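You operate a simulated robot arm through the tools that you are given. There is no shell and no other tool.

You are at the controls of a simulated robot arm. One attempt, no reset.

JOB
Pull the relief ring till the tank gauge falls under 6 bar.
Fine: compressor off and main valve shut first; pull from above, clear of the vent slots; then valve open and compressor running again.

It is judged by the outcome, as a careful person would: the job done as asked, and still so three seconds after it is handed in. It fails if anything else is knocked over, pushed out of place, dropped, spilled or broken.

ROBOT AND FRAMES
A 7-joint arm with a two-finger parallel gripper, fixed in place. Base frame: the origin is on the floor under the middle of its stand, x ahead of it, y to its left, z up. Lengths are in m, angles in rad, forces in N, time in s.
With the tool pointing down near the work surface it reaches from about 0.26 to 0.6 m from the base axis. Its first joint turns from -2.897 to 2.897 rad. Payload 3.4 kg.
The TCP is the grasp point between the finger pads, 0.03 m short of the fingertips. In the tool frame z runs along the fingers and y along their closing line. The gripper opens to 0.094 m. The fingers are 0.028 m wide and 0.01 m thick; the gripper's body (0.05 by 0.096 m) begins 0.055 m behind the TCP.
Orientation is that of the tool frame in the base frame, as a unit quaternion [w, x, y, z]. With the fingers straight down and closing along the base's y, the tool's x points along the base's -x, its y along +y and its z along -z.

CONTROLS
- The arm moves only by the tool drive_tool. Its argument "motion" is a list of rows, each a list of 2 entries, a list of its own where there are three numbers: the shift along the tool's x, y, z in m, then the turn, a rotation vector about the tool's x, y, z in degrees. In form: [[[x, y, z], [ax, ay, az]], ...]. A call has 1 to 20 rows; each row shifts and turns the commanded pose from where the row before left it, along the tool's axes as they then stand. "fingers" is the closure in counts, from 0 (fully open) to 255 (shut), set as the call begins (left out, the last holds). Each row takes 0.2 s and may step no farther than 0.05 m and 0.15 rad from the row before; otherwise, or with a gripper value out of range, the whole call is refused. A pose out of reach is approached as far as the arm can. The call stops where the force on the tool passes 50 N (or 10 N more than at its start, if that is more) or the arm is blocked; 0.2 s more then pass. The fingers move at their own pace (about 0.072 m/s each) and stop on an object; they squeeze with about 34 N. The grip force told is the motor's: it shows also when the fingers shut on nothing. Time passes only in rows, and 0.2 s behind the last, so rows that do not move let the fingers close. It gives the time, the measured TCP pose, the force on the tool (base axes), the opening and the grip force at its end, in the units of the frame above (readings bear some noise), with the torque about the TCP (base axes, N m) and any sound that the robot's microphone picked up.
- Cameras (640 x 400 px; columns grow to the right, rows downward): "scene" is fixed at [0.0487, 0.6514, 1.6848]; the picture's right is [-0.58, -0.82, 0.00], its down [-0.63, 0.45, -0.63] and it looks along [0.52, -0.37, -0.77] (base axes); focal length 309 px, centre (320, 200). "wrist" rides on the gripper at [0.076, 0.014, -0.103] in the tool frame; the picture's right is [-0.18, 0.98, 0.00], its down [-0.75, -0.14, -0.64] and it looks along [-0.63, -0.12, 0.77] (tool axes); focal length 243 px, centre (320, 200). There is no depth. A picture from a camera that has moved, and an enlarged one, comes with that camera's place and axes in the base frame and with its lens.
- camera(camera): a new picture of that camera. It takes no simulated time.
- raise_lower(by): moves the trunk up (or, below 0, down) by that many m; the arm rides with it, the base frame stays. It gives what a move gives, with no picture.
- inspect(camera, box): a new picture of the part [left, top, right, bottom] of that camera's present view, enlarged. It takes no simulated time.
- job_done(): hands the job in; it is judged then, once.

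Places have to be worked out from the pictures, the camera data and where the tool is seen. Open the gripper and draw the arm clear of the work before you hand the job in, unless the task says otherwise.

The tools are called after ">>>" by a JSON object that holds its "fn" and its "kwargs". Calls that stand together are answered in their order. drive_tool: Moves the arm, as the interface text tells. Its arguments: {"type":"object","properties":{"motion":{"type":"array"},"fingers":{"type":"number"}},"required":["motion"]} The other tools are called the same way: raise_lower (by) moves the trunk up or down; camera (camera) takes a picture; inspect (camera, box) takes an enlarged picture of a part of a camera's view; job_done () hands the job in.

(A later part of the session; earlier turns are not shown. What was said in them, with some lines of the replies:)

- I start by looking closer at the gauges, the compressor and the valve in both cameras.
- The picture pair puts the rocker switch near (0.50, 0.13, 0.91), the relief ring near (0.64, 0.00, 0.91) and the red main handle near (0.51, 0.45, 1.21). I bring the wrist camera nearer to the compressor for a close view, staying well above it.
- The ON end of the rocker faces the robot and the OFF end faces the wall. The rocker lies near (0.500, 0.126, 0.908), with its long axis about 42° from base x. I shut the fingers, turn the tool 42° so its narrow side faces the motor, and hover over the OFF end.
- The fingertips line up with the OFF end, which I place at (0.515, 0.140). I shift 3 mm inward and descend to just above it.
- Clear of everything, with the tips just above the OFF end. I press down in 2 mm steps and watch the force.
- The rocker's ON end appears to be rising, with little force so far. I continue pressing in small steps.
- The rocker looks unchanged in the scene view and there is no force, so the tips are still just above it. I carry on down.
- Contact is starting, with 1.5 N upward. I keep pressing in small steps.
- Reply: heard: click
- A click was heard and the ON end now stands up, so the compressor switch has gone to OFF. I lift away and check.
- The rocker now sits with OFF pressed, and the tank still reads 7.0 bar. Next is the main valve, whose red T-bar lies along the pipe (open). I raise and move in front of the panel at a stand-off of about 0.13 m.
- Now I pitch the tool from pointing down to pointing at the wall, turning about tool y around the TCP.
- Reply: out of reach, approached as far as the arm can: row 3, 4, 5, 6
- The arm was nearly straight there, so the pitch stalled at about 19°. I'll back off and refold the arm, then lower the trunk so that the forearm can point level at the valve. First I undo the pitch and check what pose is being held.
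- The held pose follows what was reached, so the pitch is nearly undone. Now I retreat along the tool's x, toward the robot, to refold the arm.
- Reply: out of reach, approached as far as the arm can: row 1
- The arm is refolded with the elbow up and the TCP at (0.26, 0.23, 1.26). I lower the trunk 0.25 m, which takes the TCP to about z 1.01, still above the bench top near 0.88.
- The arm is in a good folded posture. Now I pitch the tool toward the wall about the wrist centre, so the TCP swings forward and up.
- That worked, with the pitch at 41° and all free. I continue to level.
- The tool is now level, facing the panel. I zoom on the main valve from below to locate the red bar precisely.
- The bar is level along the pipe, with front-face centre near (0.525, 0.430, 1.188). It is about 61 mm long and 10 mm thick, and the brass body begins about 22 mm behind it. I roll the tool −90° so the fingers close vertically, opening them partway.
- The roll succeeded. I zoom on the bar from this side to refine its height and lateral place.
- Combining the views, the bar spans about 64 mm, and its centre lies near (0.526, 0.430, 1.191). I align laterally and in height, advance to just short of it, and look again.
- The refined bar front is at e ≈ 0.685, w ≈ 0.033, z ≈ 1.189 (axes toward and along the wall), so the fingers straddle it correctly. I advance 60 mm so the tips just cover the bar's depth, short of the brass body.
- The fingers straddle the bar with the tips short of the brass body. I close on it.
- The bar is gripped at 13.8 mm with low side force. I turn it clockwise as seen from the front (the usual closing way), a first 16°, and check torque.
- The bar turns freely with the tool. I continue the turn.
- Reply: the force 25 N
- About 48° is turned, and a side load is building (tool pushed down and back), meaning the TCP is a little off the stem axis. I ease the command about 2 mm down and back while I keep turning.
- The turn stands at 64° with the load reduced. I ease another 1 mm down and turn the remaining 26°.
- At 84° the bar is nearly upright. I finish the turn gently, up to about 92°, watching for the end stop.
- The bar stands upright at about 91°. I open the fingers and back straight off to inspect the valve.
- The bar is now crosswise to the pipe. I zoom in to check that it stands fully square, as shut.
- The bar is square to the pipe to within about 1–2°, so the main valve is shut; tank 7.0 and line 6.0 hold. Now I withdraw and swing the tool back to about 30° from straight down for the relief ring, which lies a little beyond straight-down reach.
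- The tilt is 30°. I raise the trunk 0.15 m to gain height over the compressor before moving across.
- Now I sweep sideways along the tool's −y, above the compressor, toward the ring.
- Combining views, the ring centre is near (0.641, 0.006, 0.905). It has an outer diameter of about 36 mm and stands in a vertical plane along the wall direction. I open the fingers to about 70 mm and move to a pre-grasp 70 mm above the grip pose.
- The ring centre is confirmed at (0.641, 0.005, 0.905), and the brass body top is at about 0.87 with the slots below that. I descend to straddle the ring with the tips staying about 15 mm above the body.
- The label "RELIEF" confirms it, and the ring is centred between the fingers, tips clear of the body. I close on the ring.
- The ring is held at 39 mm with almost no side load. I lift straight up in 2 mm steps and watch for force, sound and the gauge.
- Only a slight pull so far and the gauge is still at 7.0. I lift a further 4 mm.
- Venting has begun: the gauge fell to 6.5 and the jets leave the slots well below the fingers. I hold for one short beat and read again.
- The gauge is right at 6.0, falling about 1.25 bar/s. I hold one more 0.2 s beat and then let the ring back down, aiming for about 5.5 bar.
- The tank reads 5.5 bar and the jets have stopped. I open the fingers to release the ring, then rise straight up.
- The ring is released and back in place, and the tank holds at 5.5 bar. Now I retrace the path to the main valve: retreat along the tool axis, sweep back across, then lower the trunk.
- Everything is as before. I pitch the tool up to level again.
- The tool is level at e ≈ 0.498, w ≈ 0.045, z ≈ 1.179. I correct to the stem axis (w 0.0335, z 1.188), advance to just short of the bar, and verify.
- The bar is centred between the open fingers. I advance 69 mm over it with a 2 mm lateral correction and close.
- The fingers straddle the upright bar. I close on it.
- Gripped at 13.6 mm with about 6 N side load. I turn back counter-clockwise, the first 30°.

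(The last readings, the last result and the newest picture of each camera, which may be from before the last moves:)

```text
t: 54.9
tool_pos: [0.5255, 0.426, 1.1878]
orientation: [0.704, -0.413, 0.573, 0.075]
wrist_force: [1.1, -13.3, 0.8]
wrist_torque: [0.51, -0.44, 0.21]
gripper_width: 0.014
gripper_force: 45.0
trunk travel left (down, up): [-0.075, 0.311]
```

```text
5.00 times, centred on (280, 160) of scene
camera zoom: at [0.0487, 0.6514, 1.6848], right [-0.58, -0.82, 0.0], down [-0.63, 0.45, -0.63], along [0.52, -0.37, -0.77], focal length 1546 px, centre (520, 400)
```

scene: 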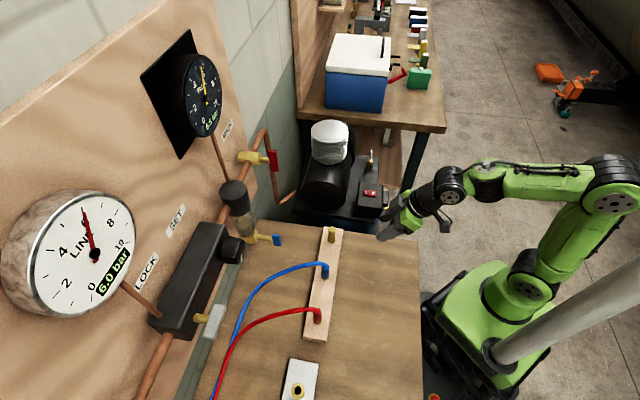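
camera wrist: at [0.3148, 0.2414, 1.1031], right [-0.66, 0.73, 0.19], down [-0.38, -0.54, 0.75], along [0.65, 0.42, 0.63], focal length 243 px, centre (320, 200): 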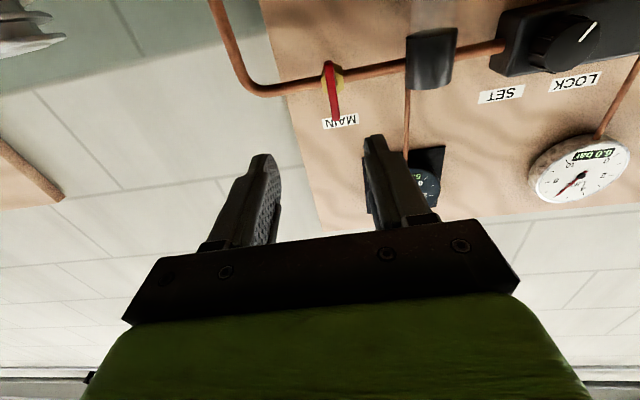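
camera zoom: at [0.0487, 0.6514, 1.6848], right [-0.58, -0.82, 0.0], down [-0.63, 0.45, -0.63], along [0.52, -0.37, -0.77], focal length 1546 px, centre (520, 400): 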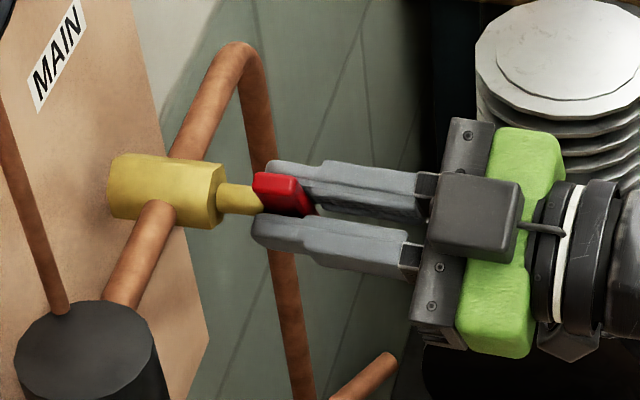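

It turns smoothly. With a small correction toward +w, I continue another 32°.

>>> {"fn": "drive_tool", "kwargs": {"motion": [[[0.0005, -0.0009, -0.0008], [0, 0, -8]], [[0, 0, 0], [0, 0, -8]], [[0, 0, 0], [0, 0, -8]], [[0, 0, 0], [0, 0, -8]]]}}

>>> {"fn": "inspect", "kwargs": {"camera": "scene", "box": [220, 120, 340, 200]}}

```text
t: 55.9
tool_pos: [0.5257, 0.4263, 1.1889]
orientation: [0.699, -0.554, 0.437, -0.122]
wrist_force: [12.0, -6.2, 12.1]
wrist_torque: [0.41, -0.4, 0.31]
gripper_width: 0.0134
gripper_force: 45.3
trunk travel left (down, up): [-0.075, 0.311]
```

```text
5.00 times, centred on (280, 160) of scene
camera zoom: at [0.0487, 0.6514, 1.6848], right [-0.58, -0.82, 0.0], down [-0.63, 0.45, -0.63], along [0.52, -0.37, -0.77], focal length 1546 px, centre (520, 400)
```

zoom: 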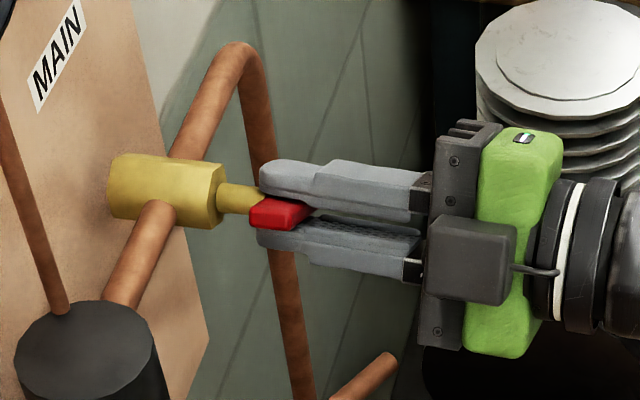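

At 62° with light loads. I nudge 1 mm up and along, and turn the last 28°.

>>> {"fn": "drive_tool", "kwargs": {"motion": [[[0.0005, -0.0014, 0], [0, 0, -8]], [[0, 0, 0], [0, 0, -8]], [[0, 0, 0], [0, 0, -7]], [[0, 0, 0], [0, 0, -5]]]}}

>>> {"fn": "inspect", "kwargs": {"camera": "scene", "box": [220, 120, 340, 200]}}

```text
t: 56.9
tool_pos: [0.5241, 0.4252, 1.1896]
orientation: [0.649, -0.643, 0.29, -0.286]
wrist_force: [10.8, -2.2, 16.3]
wrist_torque: [0.26, -0.25, 0.12]
gripper_width: 0.0135
gripper_force: 44.8
trunk travel left (down, up): [-0.075, 0.311]
```

```text
5.00 times, centred on (280, 160) of scene
camera zoom: at [0.0487, 0.6514, 1.6848], right [-0.58, -0.82, 0.0], down [-0.63, 0.45, -0.63], along [0.52, -0.37, -0.77], focal length 1546 px, centre (520, 400)
```

zoom: 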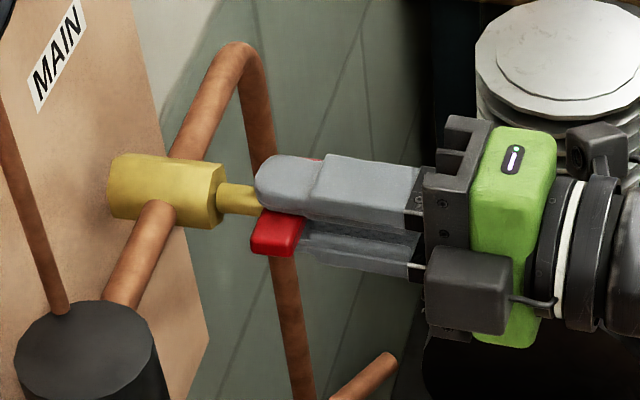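

The tool is back at the original gripping roll, so the bar should lie along the pipe again. I release and back off to check.

>>> {"fn": "drive_tool", "kwargs": {"motion": [[[0, 0, 0], [0, 0, 0]], [[0, 0, 0], [0, 0, 0]]], "fingers": 110}}

>>> {"fn": "drive_tool", "kwargs": {"motion": [[[0, 0, -0.02], [0, 0, 0]], [[0, 0, -0.035], [0, 0, 0]], [[0, 0, -0.035], [0, 0, 0]], [[0, 0, 0], [0, 0, 0]]]}}

>>> {"fn": "inspect", "kwargs": {"camera": "wrist", "box": [230, 20, 410, 170]}}

>>> {"fn": "inspect", "kwargs": {"camera": "scene", "box": [250, 140, 300, 180]}}

>>> {"fn": "inspect", "kwargs": {"camera": "scene", "box": [0, 30, 240, 330]}}

```text
t: 57.5
tool_pos: [0.525, 0.4294, 1.1868]
orientation: [0.647, -0.645, 0.291, -0.284]
wrist_force: [1.0, 0.6, -0.2]
wrist_torque: [0.0, 0.03, -0.01]
gripper_width: 0.0536
gripper_force: 0.0
trunk travel left (down, up): [-0.075, 0.311]
```

```text
t: 58.5
tool_pos: [0.4579, 0.367, 1.186]
orientation: [0.648, -0.644, 0.29, -0.285]
wrist_force: [-0.8, 0.1, -0.2]
wrist_torque: [0.02, 0.01, 0.0]
gripper_width: 0.0535
gripper_force: 0.0
trunk travel left (down, up): [-0.075, 0.311]
```

```text
2.67 times, centred on (320, 95) of wrist
camera zoom: at [0.4326, 0.2429, 1.1726], right [-0.13, 0.14, -0.98], down [-0.98, 0.13, 0.15], along [0.15, 0.98, 0.12], focal length 647 px, centre (320, 480)
```

zoom: 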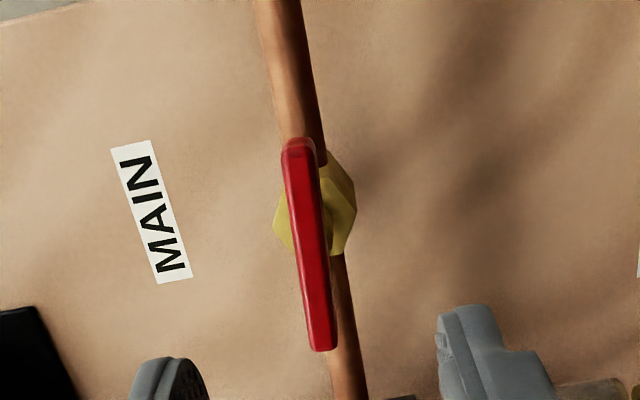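

```text
10.00 times, centred on (275, 160) of scene
camera zoom: at [0.0487, 0.6514, 1.6848], right [-0.58, -0.82, 0.0], down [-0.63, 0.45, -0.63], along [0.52, -0.37, -0.77], focal length 3091 px, centre (770, 600)
```

zoom: 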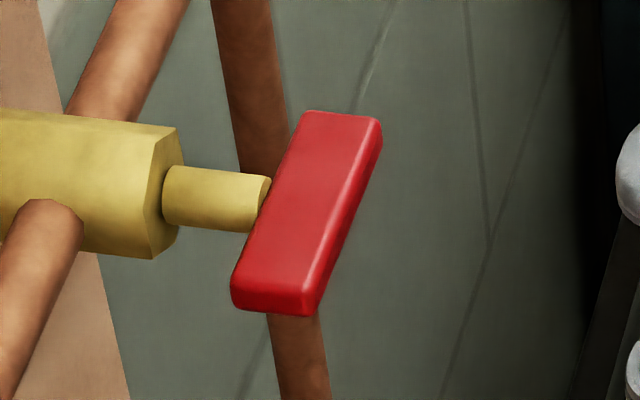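

```text
1.33 times, centred on (120, 180) of scene
camera zoom: at [0.0487, 0.6514, 1.6848], right [-0.58, -0.82, 0.0], down [-0.63, 0.45, -0.63], along [0.52, -0.37, -0.77], focal length 412 px, centre (587, 227)
```

zoom: 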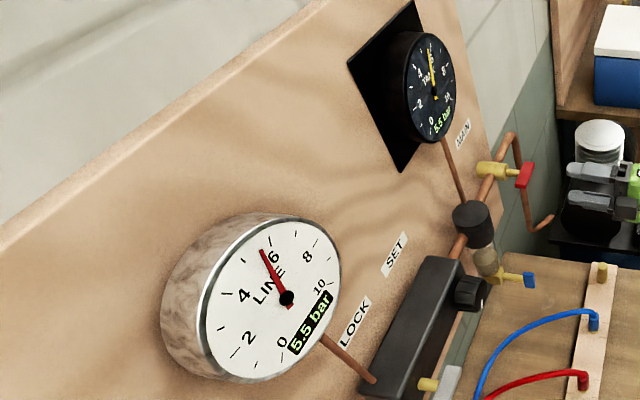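

The line gauge now follows the tank at 5.5 bar, so the valve is open, but the bar sits about 3–4° short of level compared with the start. I go back in, grip it once more and turn the last few degrees.

>>> {"fn": "drive_tool", "kwargs": {"motion": [[[0, 0, 0.035], [0, 0, -1]], [[0, 0, 0.035], [0, 0, 0]], [[0, 0, 0.018], [0, 0, 0]], [[0, 0, 0], [0, 0, 0]]]}}

>>> {"fn": "drive_tool", "kwargs": {"motion": [[[0, 0, 0], [0, 0, 0]], [[0, 0, 0], [0, 0, 0]], [[0, 0, 0], [0, 0, 0]]], "fingers": 255}}

>>> {"fn": "inspect", "kwargs": {"camera": "scene", "box": [220, 120, 340, 200]}}

```text
t: 59.5
tool_pos: [0.5242, 0.4253, 1.1887]
orientation: [-0.645, 0.647, -0.284, 0.291]
wrist_force: [0.2, 0.7, -0.7]
wrist_torque: [0.05, -0.01, 0.0]
gripper_width: 0.0535
gripper_force: 0.1
trunk travel left (down, up): [-0.075, 0.311]
```

```text
t: 60.3
tool_pos: [0.5235, 0.4241, 1.1896]
orientation: [0.646, -0.646, 0.283, -0.291]
wrist_force: [5.1, 3.2, 8.7]
wrist_torque: [0.12, -0.12, 0.0]
gripper_width: 0.0133
gripper_force: 46.0
trunk travel left (down, up): [-0.075, 0.311]
```

```text
5.00 times, centred on (280, 160) of scene
camera zoom: at [0.0487, 0.6514, 1.6848], right [-0.58, -0.82, 0.0], down [-0.63, 0.45, -0.63], along [0.52, -0.37, -0.77], focal length 1546 px, centre (520, 400)
```

zoom: 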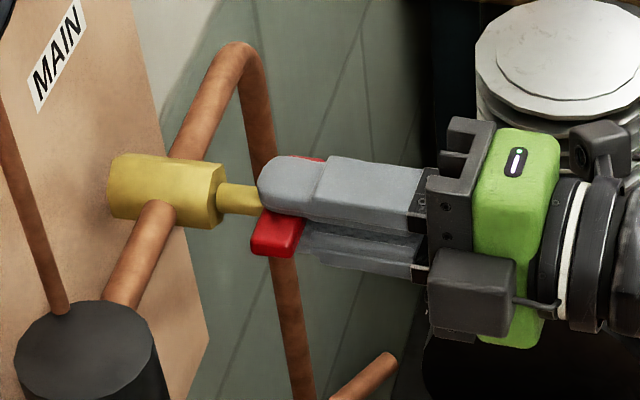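

Gripped again. I turn 4° further counter-clockwise, gently, watching the torque, then release.

>>> {"fn": "drive_tool", "kwargs": {"motion": [[[0, 0, 0], [0, 0, -2]], [[0, 0, 0], [0, 0, -2]]]}}

>>> {"fn": "drive_tool", "kwargs": {"motion": [[[0, 0, 0], [0, 0, 0]], [[0, 0, 0], [0, 0, 0]]], "fingers": 110}}

>>> {"fn": "drive_tool", "kwargs": {"motion": [[[0, 0, -0.02], [0, 0, 0]], [[0, 0, -0.035], [0, 0, 0]], [[0, 0, -0.035], [0, 0, 0]], [[0, 0, 0], [0, 0, 0]]]}}

>>> {"fn": "inspect", "kwargs": {"camera": "wrist", "box": [230, 20, 410, 170]}}

>>> {"fn": "inspect", "kwargs": {"camera": "scene", "box": [240, 135, 300, 180]}}

```text
t: 60.9
tool_pos: [0.5229, 0.424, 1.1896]
orientation: [-0.635, 0.655, -0.262, 0.314]
wrist_force: [6.6, 3.2, 15.2]
wrist_torque: [0.36, -0.07, 0.41]
gripper_width: 0.0133
gripper_force: 44.9
trunk travel left (down, up): [-0.075, 0.311]
```

```text
t: 61.5
tool_pos: [0.5235, 0.4264, 1.188]
orientation: [-0.633, 0.658, -0.262, 0.312]
wrist_force: [0.0, -0.4, 0.0]
wrist_torque: [0.02, 0.03, -0.04]
gripper_width: 0.0536
gripper_force: 0.2
trunk travel left (down, up): [-0.075, 0.311]
```

```text
t: 62.5
tool_pos: [0.4549, 0.3665, 1.1891]
orientation: [-0.634, 0.656, -0.262, 0.314]
wrist_force: [0.6, -0.8, 0.3]
wrist_torque: [0.02, 0.02, 0.02]
gripper_width: 0.0535
gripper_force: 0.1
trunk travel left (down, up): [-0.075, 0.311]
```

```text
2.67 times, centred on (320, 95) of wrist
camera zoom: at [0.4302, 0.2404, 1.1809], right [-0.07, 0.08, -0.99], down [-0.99, 0.14, 0.08], along [0.14, 0.99, 0.07], focal length 647 px, centre (320, 480)
```

zoom: 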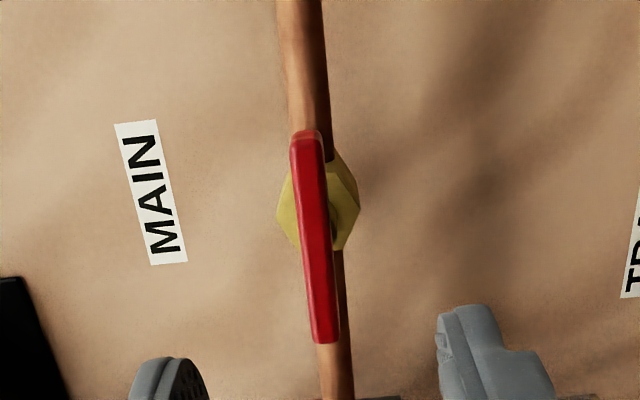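

```text
8.89 times, centred on (270, 158) of scene
camera zoom: at [0.0487, 0.6514, 1.6848], right [-0.58, -0.82, 0.0], down [-0.63, 0.45, -0.63], along [0.52, -0.37, -0.77], focal length 2748 px, centre (764, 578)
```

zoom: 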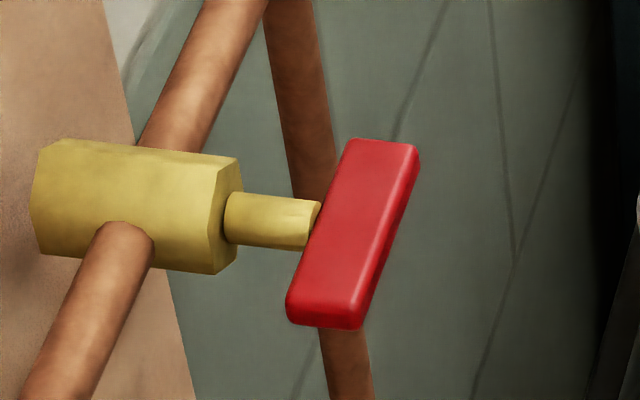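

The bar now looks identical to the starting picture, so the main valve is fully open. I retreat, roll the tool back and shut the fingers on the way.

>>> {"fn": "drive_tool", "kwargs": {"motion": [[[0, 0, -0.042], [0, 0, 0]], [[0, 0, -0.042], [0, 0, 8]], [[0, 0, 0], [0, 0, 8]], [[0, 0, 0], [0, 0, 8]], [[0, 0, 0], [0, 0, 8]], [[0, 0, 0], [0, 0, 8]], [[0, 0, 0], [0, 0, 8]], [[0, 0, 0], [0, 0, 8]], [[0, 0, 0], [0, 0, 8]], [[0, 0, 0], [0, 0, 8]], [[0, 0, 0], [0, 0, 8]], [[0, 0, 0], [0, 0, 8]], [[0, 0, 0], [0, 0, 6.5]], [[0, 0, 0], [0, 0, 0]]], "fingers": 255}}

>>> {"fn": "drive_tool", "kwargs": {"motion": [[[0.0271, 0, -0.0019], [0, 8.2, 0]], [[0.0271, 0, -0.0019], [0, 8.2, 0]], [[0.0271, 0, -0.0019], [0, 8.2, 0]], [[0.0271, 0, -0.0019], [0, 8.2, 0]], [[0.0271, 0, -0.0019], [0, 8.2, 0]], [[0.0271, 0, -0.0019], [0, 8.2, 0]], [[0.0271, 0, -0.0019], [0, 8.2, 0]], [[0.0271, 0, -0.0019], [0, 8.2, 0]], [[0.0271, 0, -0.0019], [0, 8.2, 0]], [[0.0271, 0, -0.0019], [0, 8.2, 0]], [[0.0271, 0, -0.0019], [0, 8.0, 0]], [[0, 0, 0], [0, 0, 0]]]}}

>>> {"fn": "camera", "kwargs": {"camera": "scene"}}

```text
t: 65.5
tool_pos: [0.3931, 0.3104, 1.1866]
orientation: [0.66, -0.253, 0.66, 0.254]
wrist_force: [-0.2, -0.3, 0.4]
wrist_torque: [-0.04, 0.02, -0.01]
gripper_width: 0.0
gripper_force: 33.5
trunk travel left (down, up): [-0.075, 0.311]
```

```text
t: 68.1
tool_pos: [0.252, 0.1834, 0.9975]
orientation: [-0.001, -0.359, 0.933, 0.0]
wrist_force: [0.0, 0.0, 0.5]
wrist_torque: [-0.01, -0.01, 0.01]
gripper_width: 0.0
gripper_force: 33.1
trunk travel left (down, up): [-0.075, 0.311]
```

```text
taken
```

scene: 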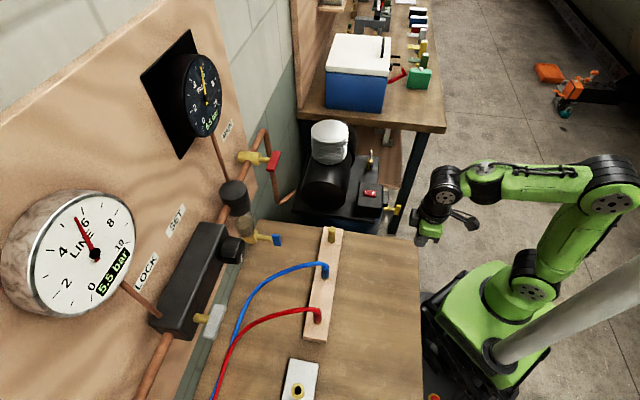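

The tool is straight down again. I raise the trunk 0.15 m and move to hover over the rocker's ON end, about (0.488, 0.114).

>>> {"fn": "raise_lower", "kwargs": {"by": 0.15}}

>>> {"fn": "drive_tool", "kwargs": {"motion": [[[-0.0215, -0.0348, 0], [0, 0, 0]], [[-0.0215, -0.0348, 0], [0, 0, 0]], [[-0.0215, -0.0348, 0], [0, 0, 0]], [[-0.0215, -0.0348, 0], [0, 0, 0]], [[-0.0215, -0.0348, 0], [0, 0, 0]], [[-0.0215, -0.0348, 0], [0, 0, 0]], [[0, 0, 0.0425], [0, 0, 0]], [[0, 0, 0.0425], [0, 0, 0]], [[0, 0, 0.0425], [0, 0, 0]], [[0, 0, 0], [0, 0, 0]]]}}

>>> {"fn": "inspect", "kwargs": {"camera": "wrist", "box": [240, 60, 400, 200]}}

>>> {"fn": "inspect", "kwargs": {"camera": "scene", "box": [310, 110, 430, 220]}}

```text
t: 69.8
tool_pos: [0.2532, 0.1839, 1.147]
orientation: [0.001, -0.359, 0.933, 0.001]
wrist_force: [-0.2, 0.7, -0.4]
wrist_torque: [-0.01, 0.01, 0.01]
gripper_width: 0.0001
gripper_force: 32.1
trunk travel left (down, up): [-0.225, 0.161]
```

```text
t: 72.0
tool_pos: [0.4856, 0.1148, 1.0202]
orientation: [0.001, -0.359, 0.934, 0.0]
wrist_force: [-0.1, -0.9, 0.3]
wrist_torque: [0.0, 0.03, -0.02]
gripper_width: 0.0
gripper_force: 33.2
trunk travel left (down, up): [-0.225, 0.161]
```

```text
2.86 times, centred on (320, 130) of wrist
camera zoom: at [0.4202, 0.0758, 1.1231], right [-0.52, 0.85, 0.0], down [0.65, 0.4, 0.64], along [0.55, 0.34, -0.77], focal length 693 px, centre (320, 400)
```

zoom: 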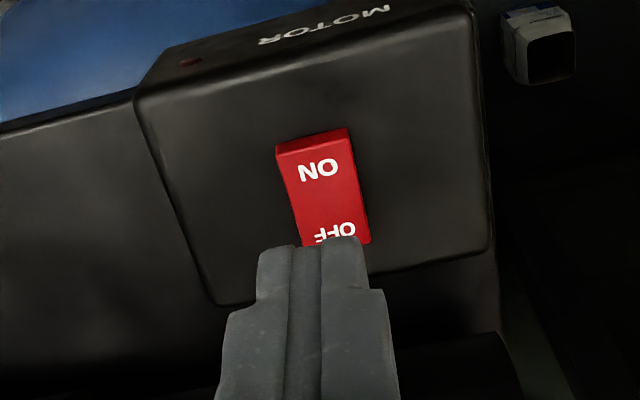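

```text
3.64 times, centred on (370, 165) of scene
camera zoom: at [0.0487, 0.6514, 1.6848], right [-0.58, -0.82, 0.0], down [-0.63, 0.45, -0.63], along [0.52, -0.37, -0.77], focal length 1124 px, centre (138, 327)
```

zoom: 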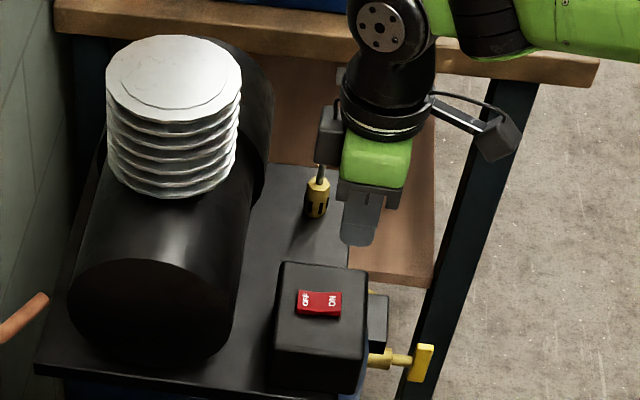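

The ON end's edge is at about (0.488, 0.115), right under the tips. I descend to just above it.

>>> {"fn": "drive_tool", "kwargs": {"motion": [[[0, -0.001, 0.035], [0, 0, 0]], [[0, 0, 0.03], [0, 0, 0]], [[0, 0, 0.013], [0, 0, 0]], [[0, 0, 0], [0, 0, 0]]]}}

>>> {"fn": "inspect", "kwargs": {"camera": "scene", "box": [340, 160, 400, 210]}}

>>> {"fn": "inspect", "kwargs": {"camera": "wrist", "box": [240, 60, 400, 200]}}

```text
t: 73.0
tool_pos: [0.4858, 0.1161, 0.9433]
orientation: [0.0, -0.357, 0.934, 0.0]
wrist_force: [0.1, 0.2, 0.1]
wrist_torque: [0.0, 0.03, -0.04]
gripper_width: 0.0001
gripper_force: 33.2
trunk travel left (down, up): [-0.225, 0.161]
```

```text
8.00 times, centred on (370, 185) of scene
camera zoom: at [0.0487, 0.6514, 1.6848], right [-0.58, -0.82, 0.0], down [-0.63, 0.45, -0.63], along [0.52, -0.37, -0.77], focal length 2473 px, centre (-80, 320)
```

zoom: 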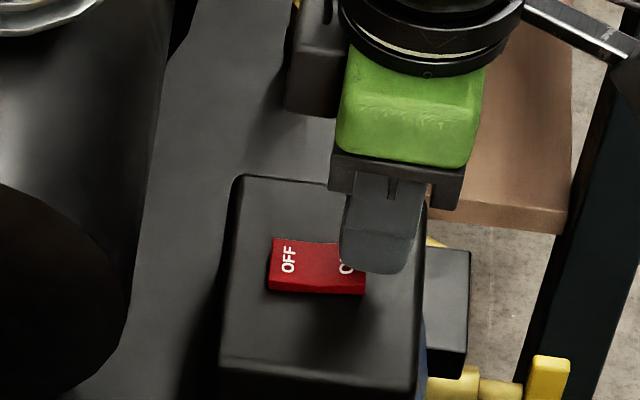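

```text
2.86 times, centred on (320, 130) of wrist
camera zoom: at [0.4201, 0.0748, 1.0447], right [-0.52, 0.85, 0.0], down [0.65, 0.4, 0.64], along [0.55, 0.34, -0.77], focal length 693 px, centre (320, 400)
```

zoom: 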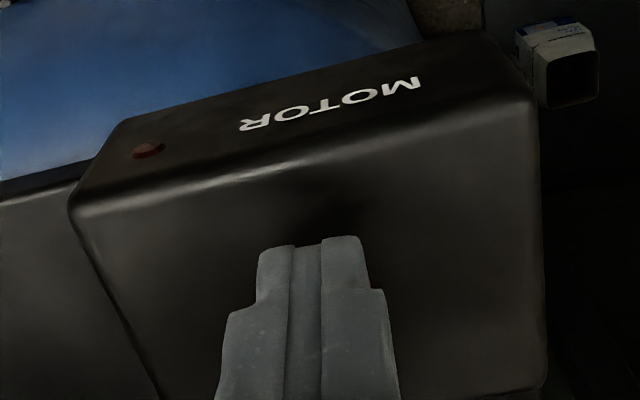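

The tips are over the ON half, and the dark lamp beside "MOTOR" shows it is off. I press down in 2 mm steps.

>>> {"fn": "drive_tool", "kwargs": {"motion": [[[0, 0, 0.002], [0, 0, 0]], [[0, 0, 0.002], [0, 0, 0]], [[0, 0, 0.002], [0, 0, 0]], [[0, 0, 0.002], [0, 0, 0]]]}}

```text
t: 74.0
tool_pos: [0.4879, 0.1149, 0.934]
orientation: [0.001, -0.359, 0.933, 0.001]
wrist_force: [-0.6, -0.4, 1.9]
wrist_torque: [-0.02, 0.03, 0.02]
gripper_width: 0.0
gripper_force: 33.0
trunk travel left (down, up): [-0.225, 0.161]
```

Contact has begun at 1.9 N. I continue down until the click.

>>> {"fn": "drive_tool", "kwargs": {"motion": [[[0, 0, 0.002], [0, 0, 0]], [[0, 0, 0.002], [0, 0, 0]]]}}

>>> {"fn": "inspect", "kwargs": {"camera": "scene", "box": [340, 160, 400, 210]}}

```text
t: 74.6
tool_pos: [0.4901, 0.1144, 0.9337]
orientation: [0.004, -0.358, 0.934, -0.001]
wrist_force: [0.2, 0.4, 17.1]
wrist_torque: [0.19, -0.18, 0.08]
gripper_width: 0.0
gripper_force: 33.1
trunk travel left (down, up): [-0.225, 0.161]
heard: click
```

```text
8.00 times, centred on (370, 185) of scene
camera zoom: at [0.0487, 0.6514, 1.6848], right [-0.58, -0.82, 0.0], down [-0.63, 0.45, -0.63], along [0.52, -0.37, -0.77], focal length 2473 px, centre (-80, 320)
```

zoom: 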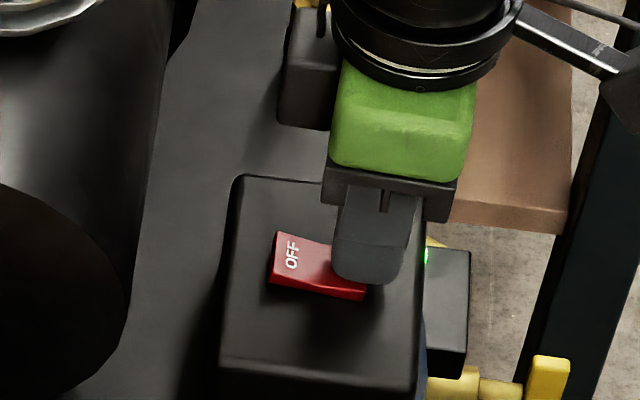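

A click, the OFF end is up and a green lamp is lit. I lift straight up, well clear, and check everything.

>>> {"fn": "drive_tool", "kwargs": {"motion": [[[0, 0, -0.01], [0, 0, 0]], [[0, 0, -0.045], [0, 0, 0]], [[0, 0, -0.05], [0, 0, 0]], [[0.02, 0, -0.045], [0, 0, 0]], [[0.02, 0, -0.045], [0, 0, 0]]]}}

>>> {"fn": "camera", "kwargs": {"camera": "scene"}}

>>> {"fn": "inspect", "kwargs": {"camera": "scene", "box": [150, 30, 240, 150]}}

>>> {"fn": "camera", "kwargs": {"camera": "wrist"}}

```text
t: 75.8
tool_pos: [0.4586, 0.0832, 1.1226]
orientation: [0.002, -0.359, 0.933, 0.0]
wrist_force: [0.0, -0.5, 0.2]
wrist_torque: [0.02, 0.0, -0.03]
gripper_width: 0.0001
gripper_force: 33.4
trunk travel left (down, up): [-0.225, 0.161]
```

```text
taken
```

scene: 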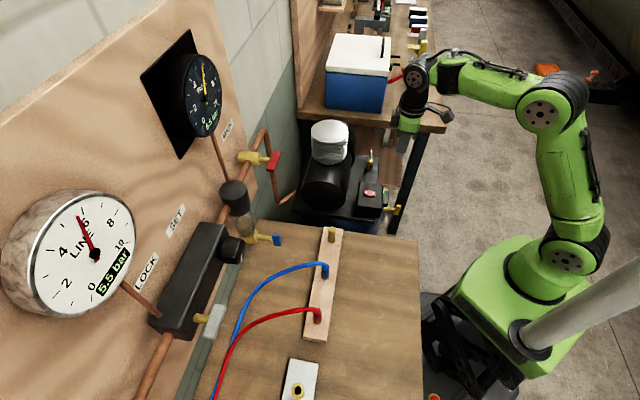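

```text
3.33 times, centred on (195, 90) of scene
camera zoom: at [0.0487, 0.6514, 1.6848], right [-0.58, -0.82, 0.0], down [-0.63, 0.45, -0.63], along [0.52, -0.37, -0.77], focal length 1030 px, centre (737, 567)
```

zoom: 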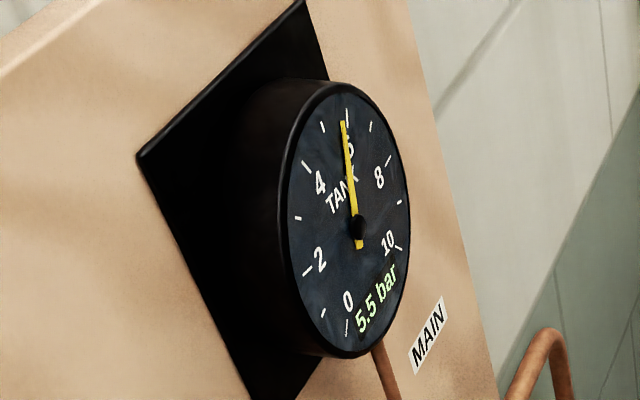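

```text
taken
camera wrist: at [0.3921, 0.0434, 1.2253], right [-0.52, 0.85, 0.0], down [0.65, 0.4, 0.64], along [0.55, 0.34, -0.77], focal length 243 px, centre (320, 200)
```

wrist: 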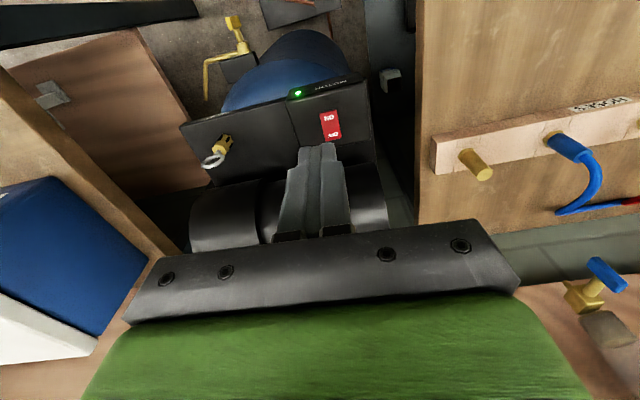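

The lamp is green, the tank reads 5.5 bar and the line 5.5 bar, and nothing is disturbed. I open the gripper and draw the arm back clear.

>>> {"fn": "drive_tool", "kwargs": {"motion": [[[0.03, 0, -0.035], [0, 0, 0]], [[0.03, 0, -0.035], [0, 0, 0]], [[0.03, 0, -0.03], [0, 0, 0]], [[0, 0, 0], [0, 0, 0]]], "fingers": 0}}

>>> {"fn": "inspect", "kwargs": {"camera": "scene", "box": [130, 30, 310, 260]}}

>>> {"fn": "inspect", "kwargs": {"camera": "scene", "box": [300, 100, 430, 220]}}

```text
t: 76.8
tool_pos: [0.3935, 0.025, 1.225]
orientation: [0.0, -0.359, 0.933, 0.0]
wrist_force: [-0.3, 0.4, 0.1]
wrist_torque: [-0.04, 0.02, 0.01]
gripper_width: 0.094
gripper_force: 0.0
trunk travel left (down, up): [-0.225, 0.161]
```

```text
1.74 times, centred on (220, 145) of scene
camera zoom: at [0.0487, 0.6514, 1.6848], right [-0.58, -0.82, 0.0], down [-0.63, 0.45, -0.63], along [0.52, -0.37, -0.77], focal length 538 px, centre (494, 296)
```

zoom: 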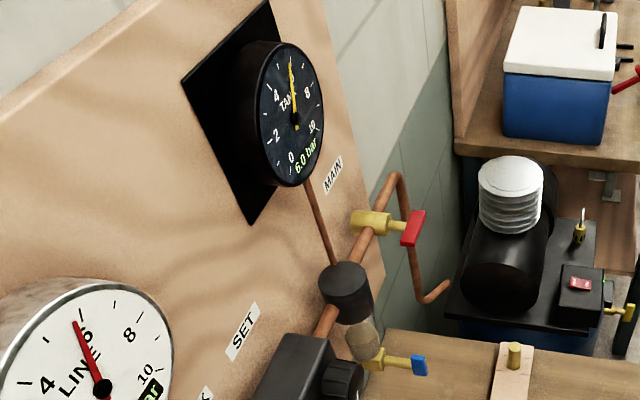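

```text
3.33 times, centred on (365, 160) of scene
camera zoom: at [0.0487, 0.6514, 1.6848], right [-0.58, -0.82, 0.0], down [-0.63, 0.45, -0.63], along [0.52, -0.37, -0.77], focal length 1030 px, centre (170, 333)
```

zoom: 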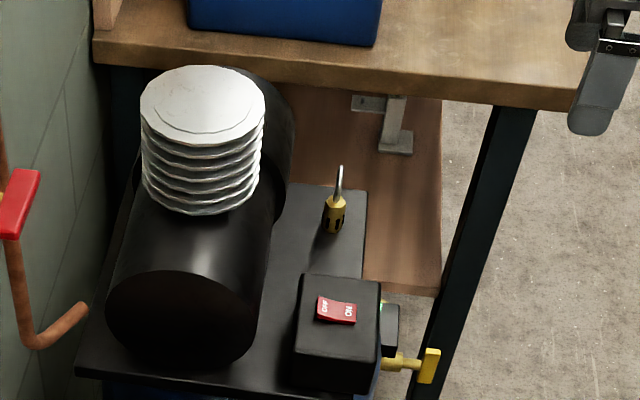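

The tank gauge is now reading higher as the compressor refills it. I look closely at the needle and lamp before deciding.

>>> {"fn": "inspect", "kwargs": {"camera": "scene", "box": [150, 30, 240, 150]}}

>>> {"fn": "inspect", "kwargs": {"camera": "scene", "box": [40, 180, 140, 310]}}

```text
3.33 times, centred on (195, 90) of scene
camera zoom: at [0.0487, 0.6514, 1.6848], right [-0.58, -0.82, 0.0], down [-0.63, 0.45, -0.63], along [0.52, -0.37, -0.77], focal length 1030 px, centre (737, 567)
```

zoom: 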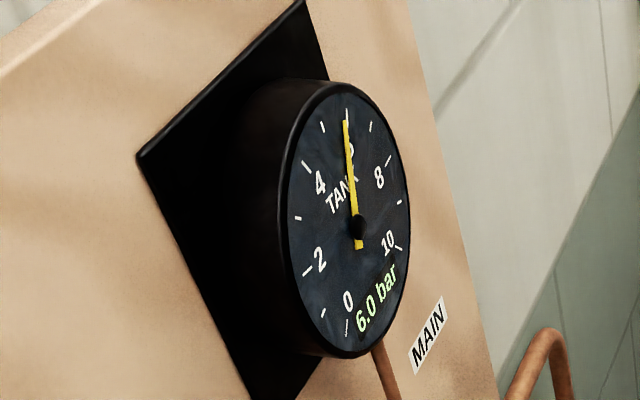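

```text
3.08 times, centred on (90, 245) of scene
camera zoom: at [0.0487, 0.6514, 1.6848], right [-0.58, -0.82, 0.0], down [-0.63, 0.45, -0.63], along [0.52, -0.37, -0.77], focal length 951 px, centre (1028, 62)
```

zoom: 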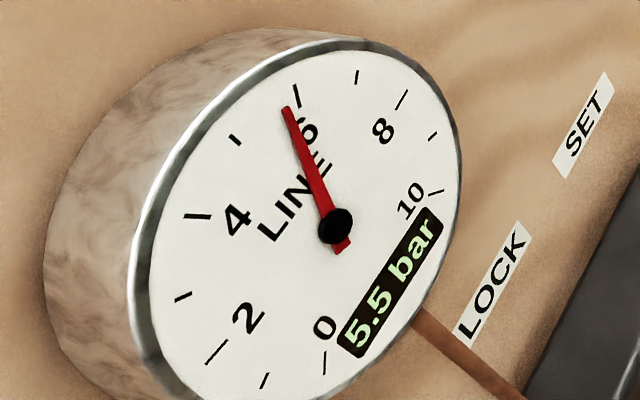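

Ring, valve and switch are where they should be:
- The ring is released.
- The main bar lies along the pipe, and the line gauge follows the tank.
- The rocker is on ON with the lamp lit.

The tank was bled to 5.5 bar with the compressor off and the valve shut. The small rise since then is the restarted compressor refilling it, at about 0.1 bar/s. The gripper is open and the arm is clear, so I hand the job in.

>>> {"fn": "job_done", "kwargs": {}}

```text
The job is handed in.
```

I did the job in the order you asked and handed it in. With the compressor off and the main valve shut, I pulled the relief ring from above until the tank gauge read 5.5 bar. I then opened the valve and restarted the compressor.

- **Relief ring:** it went back down and the venting stopped when I let go. The fingers stayed above the brass body, clear of the vent slots.
- **Main valve:** open again, with the bar looking the same as in the starting picture. The line gauge fell to 5.5 bar with the tank when I opened it.
- **Compressor:** the switch is at ON and its lamp is green.
- **Tank pressure now:** the compressor is refilling the tank. Just before hand-in the readout showed 6.0 bar, with the needle just under the 6 mark and rising about 0.1 bar/s. It may be above 6 bar by now. I took "falls under 6" as the point to stop pulling, not a level to hold with the compressor running.

Nothing in the pictures looked knocked or moved. The gripper is open and the arm is clear of the work.
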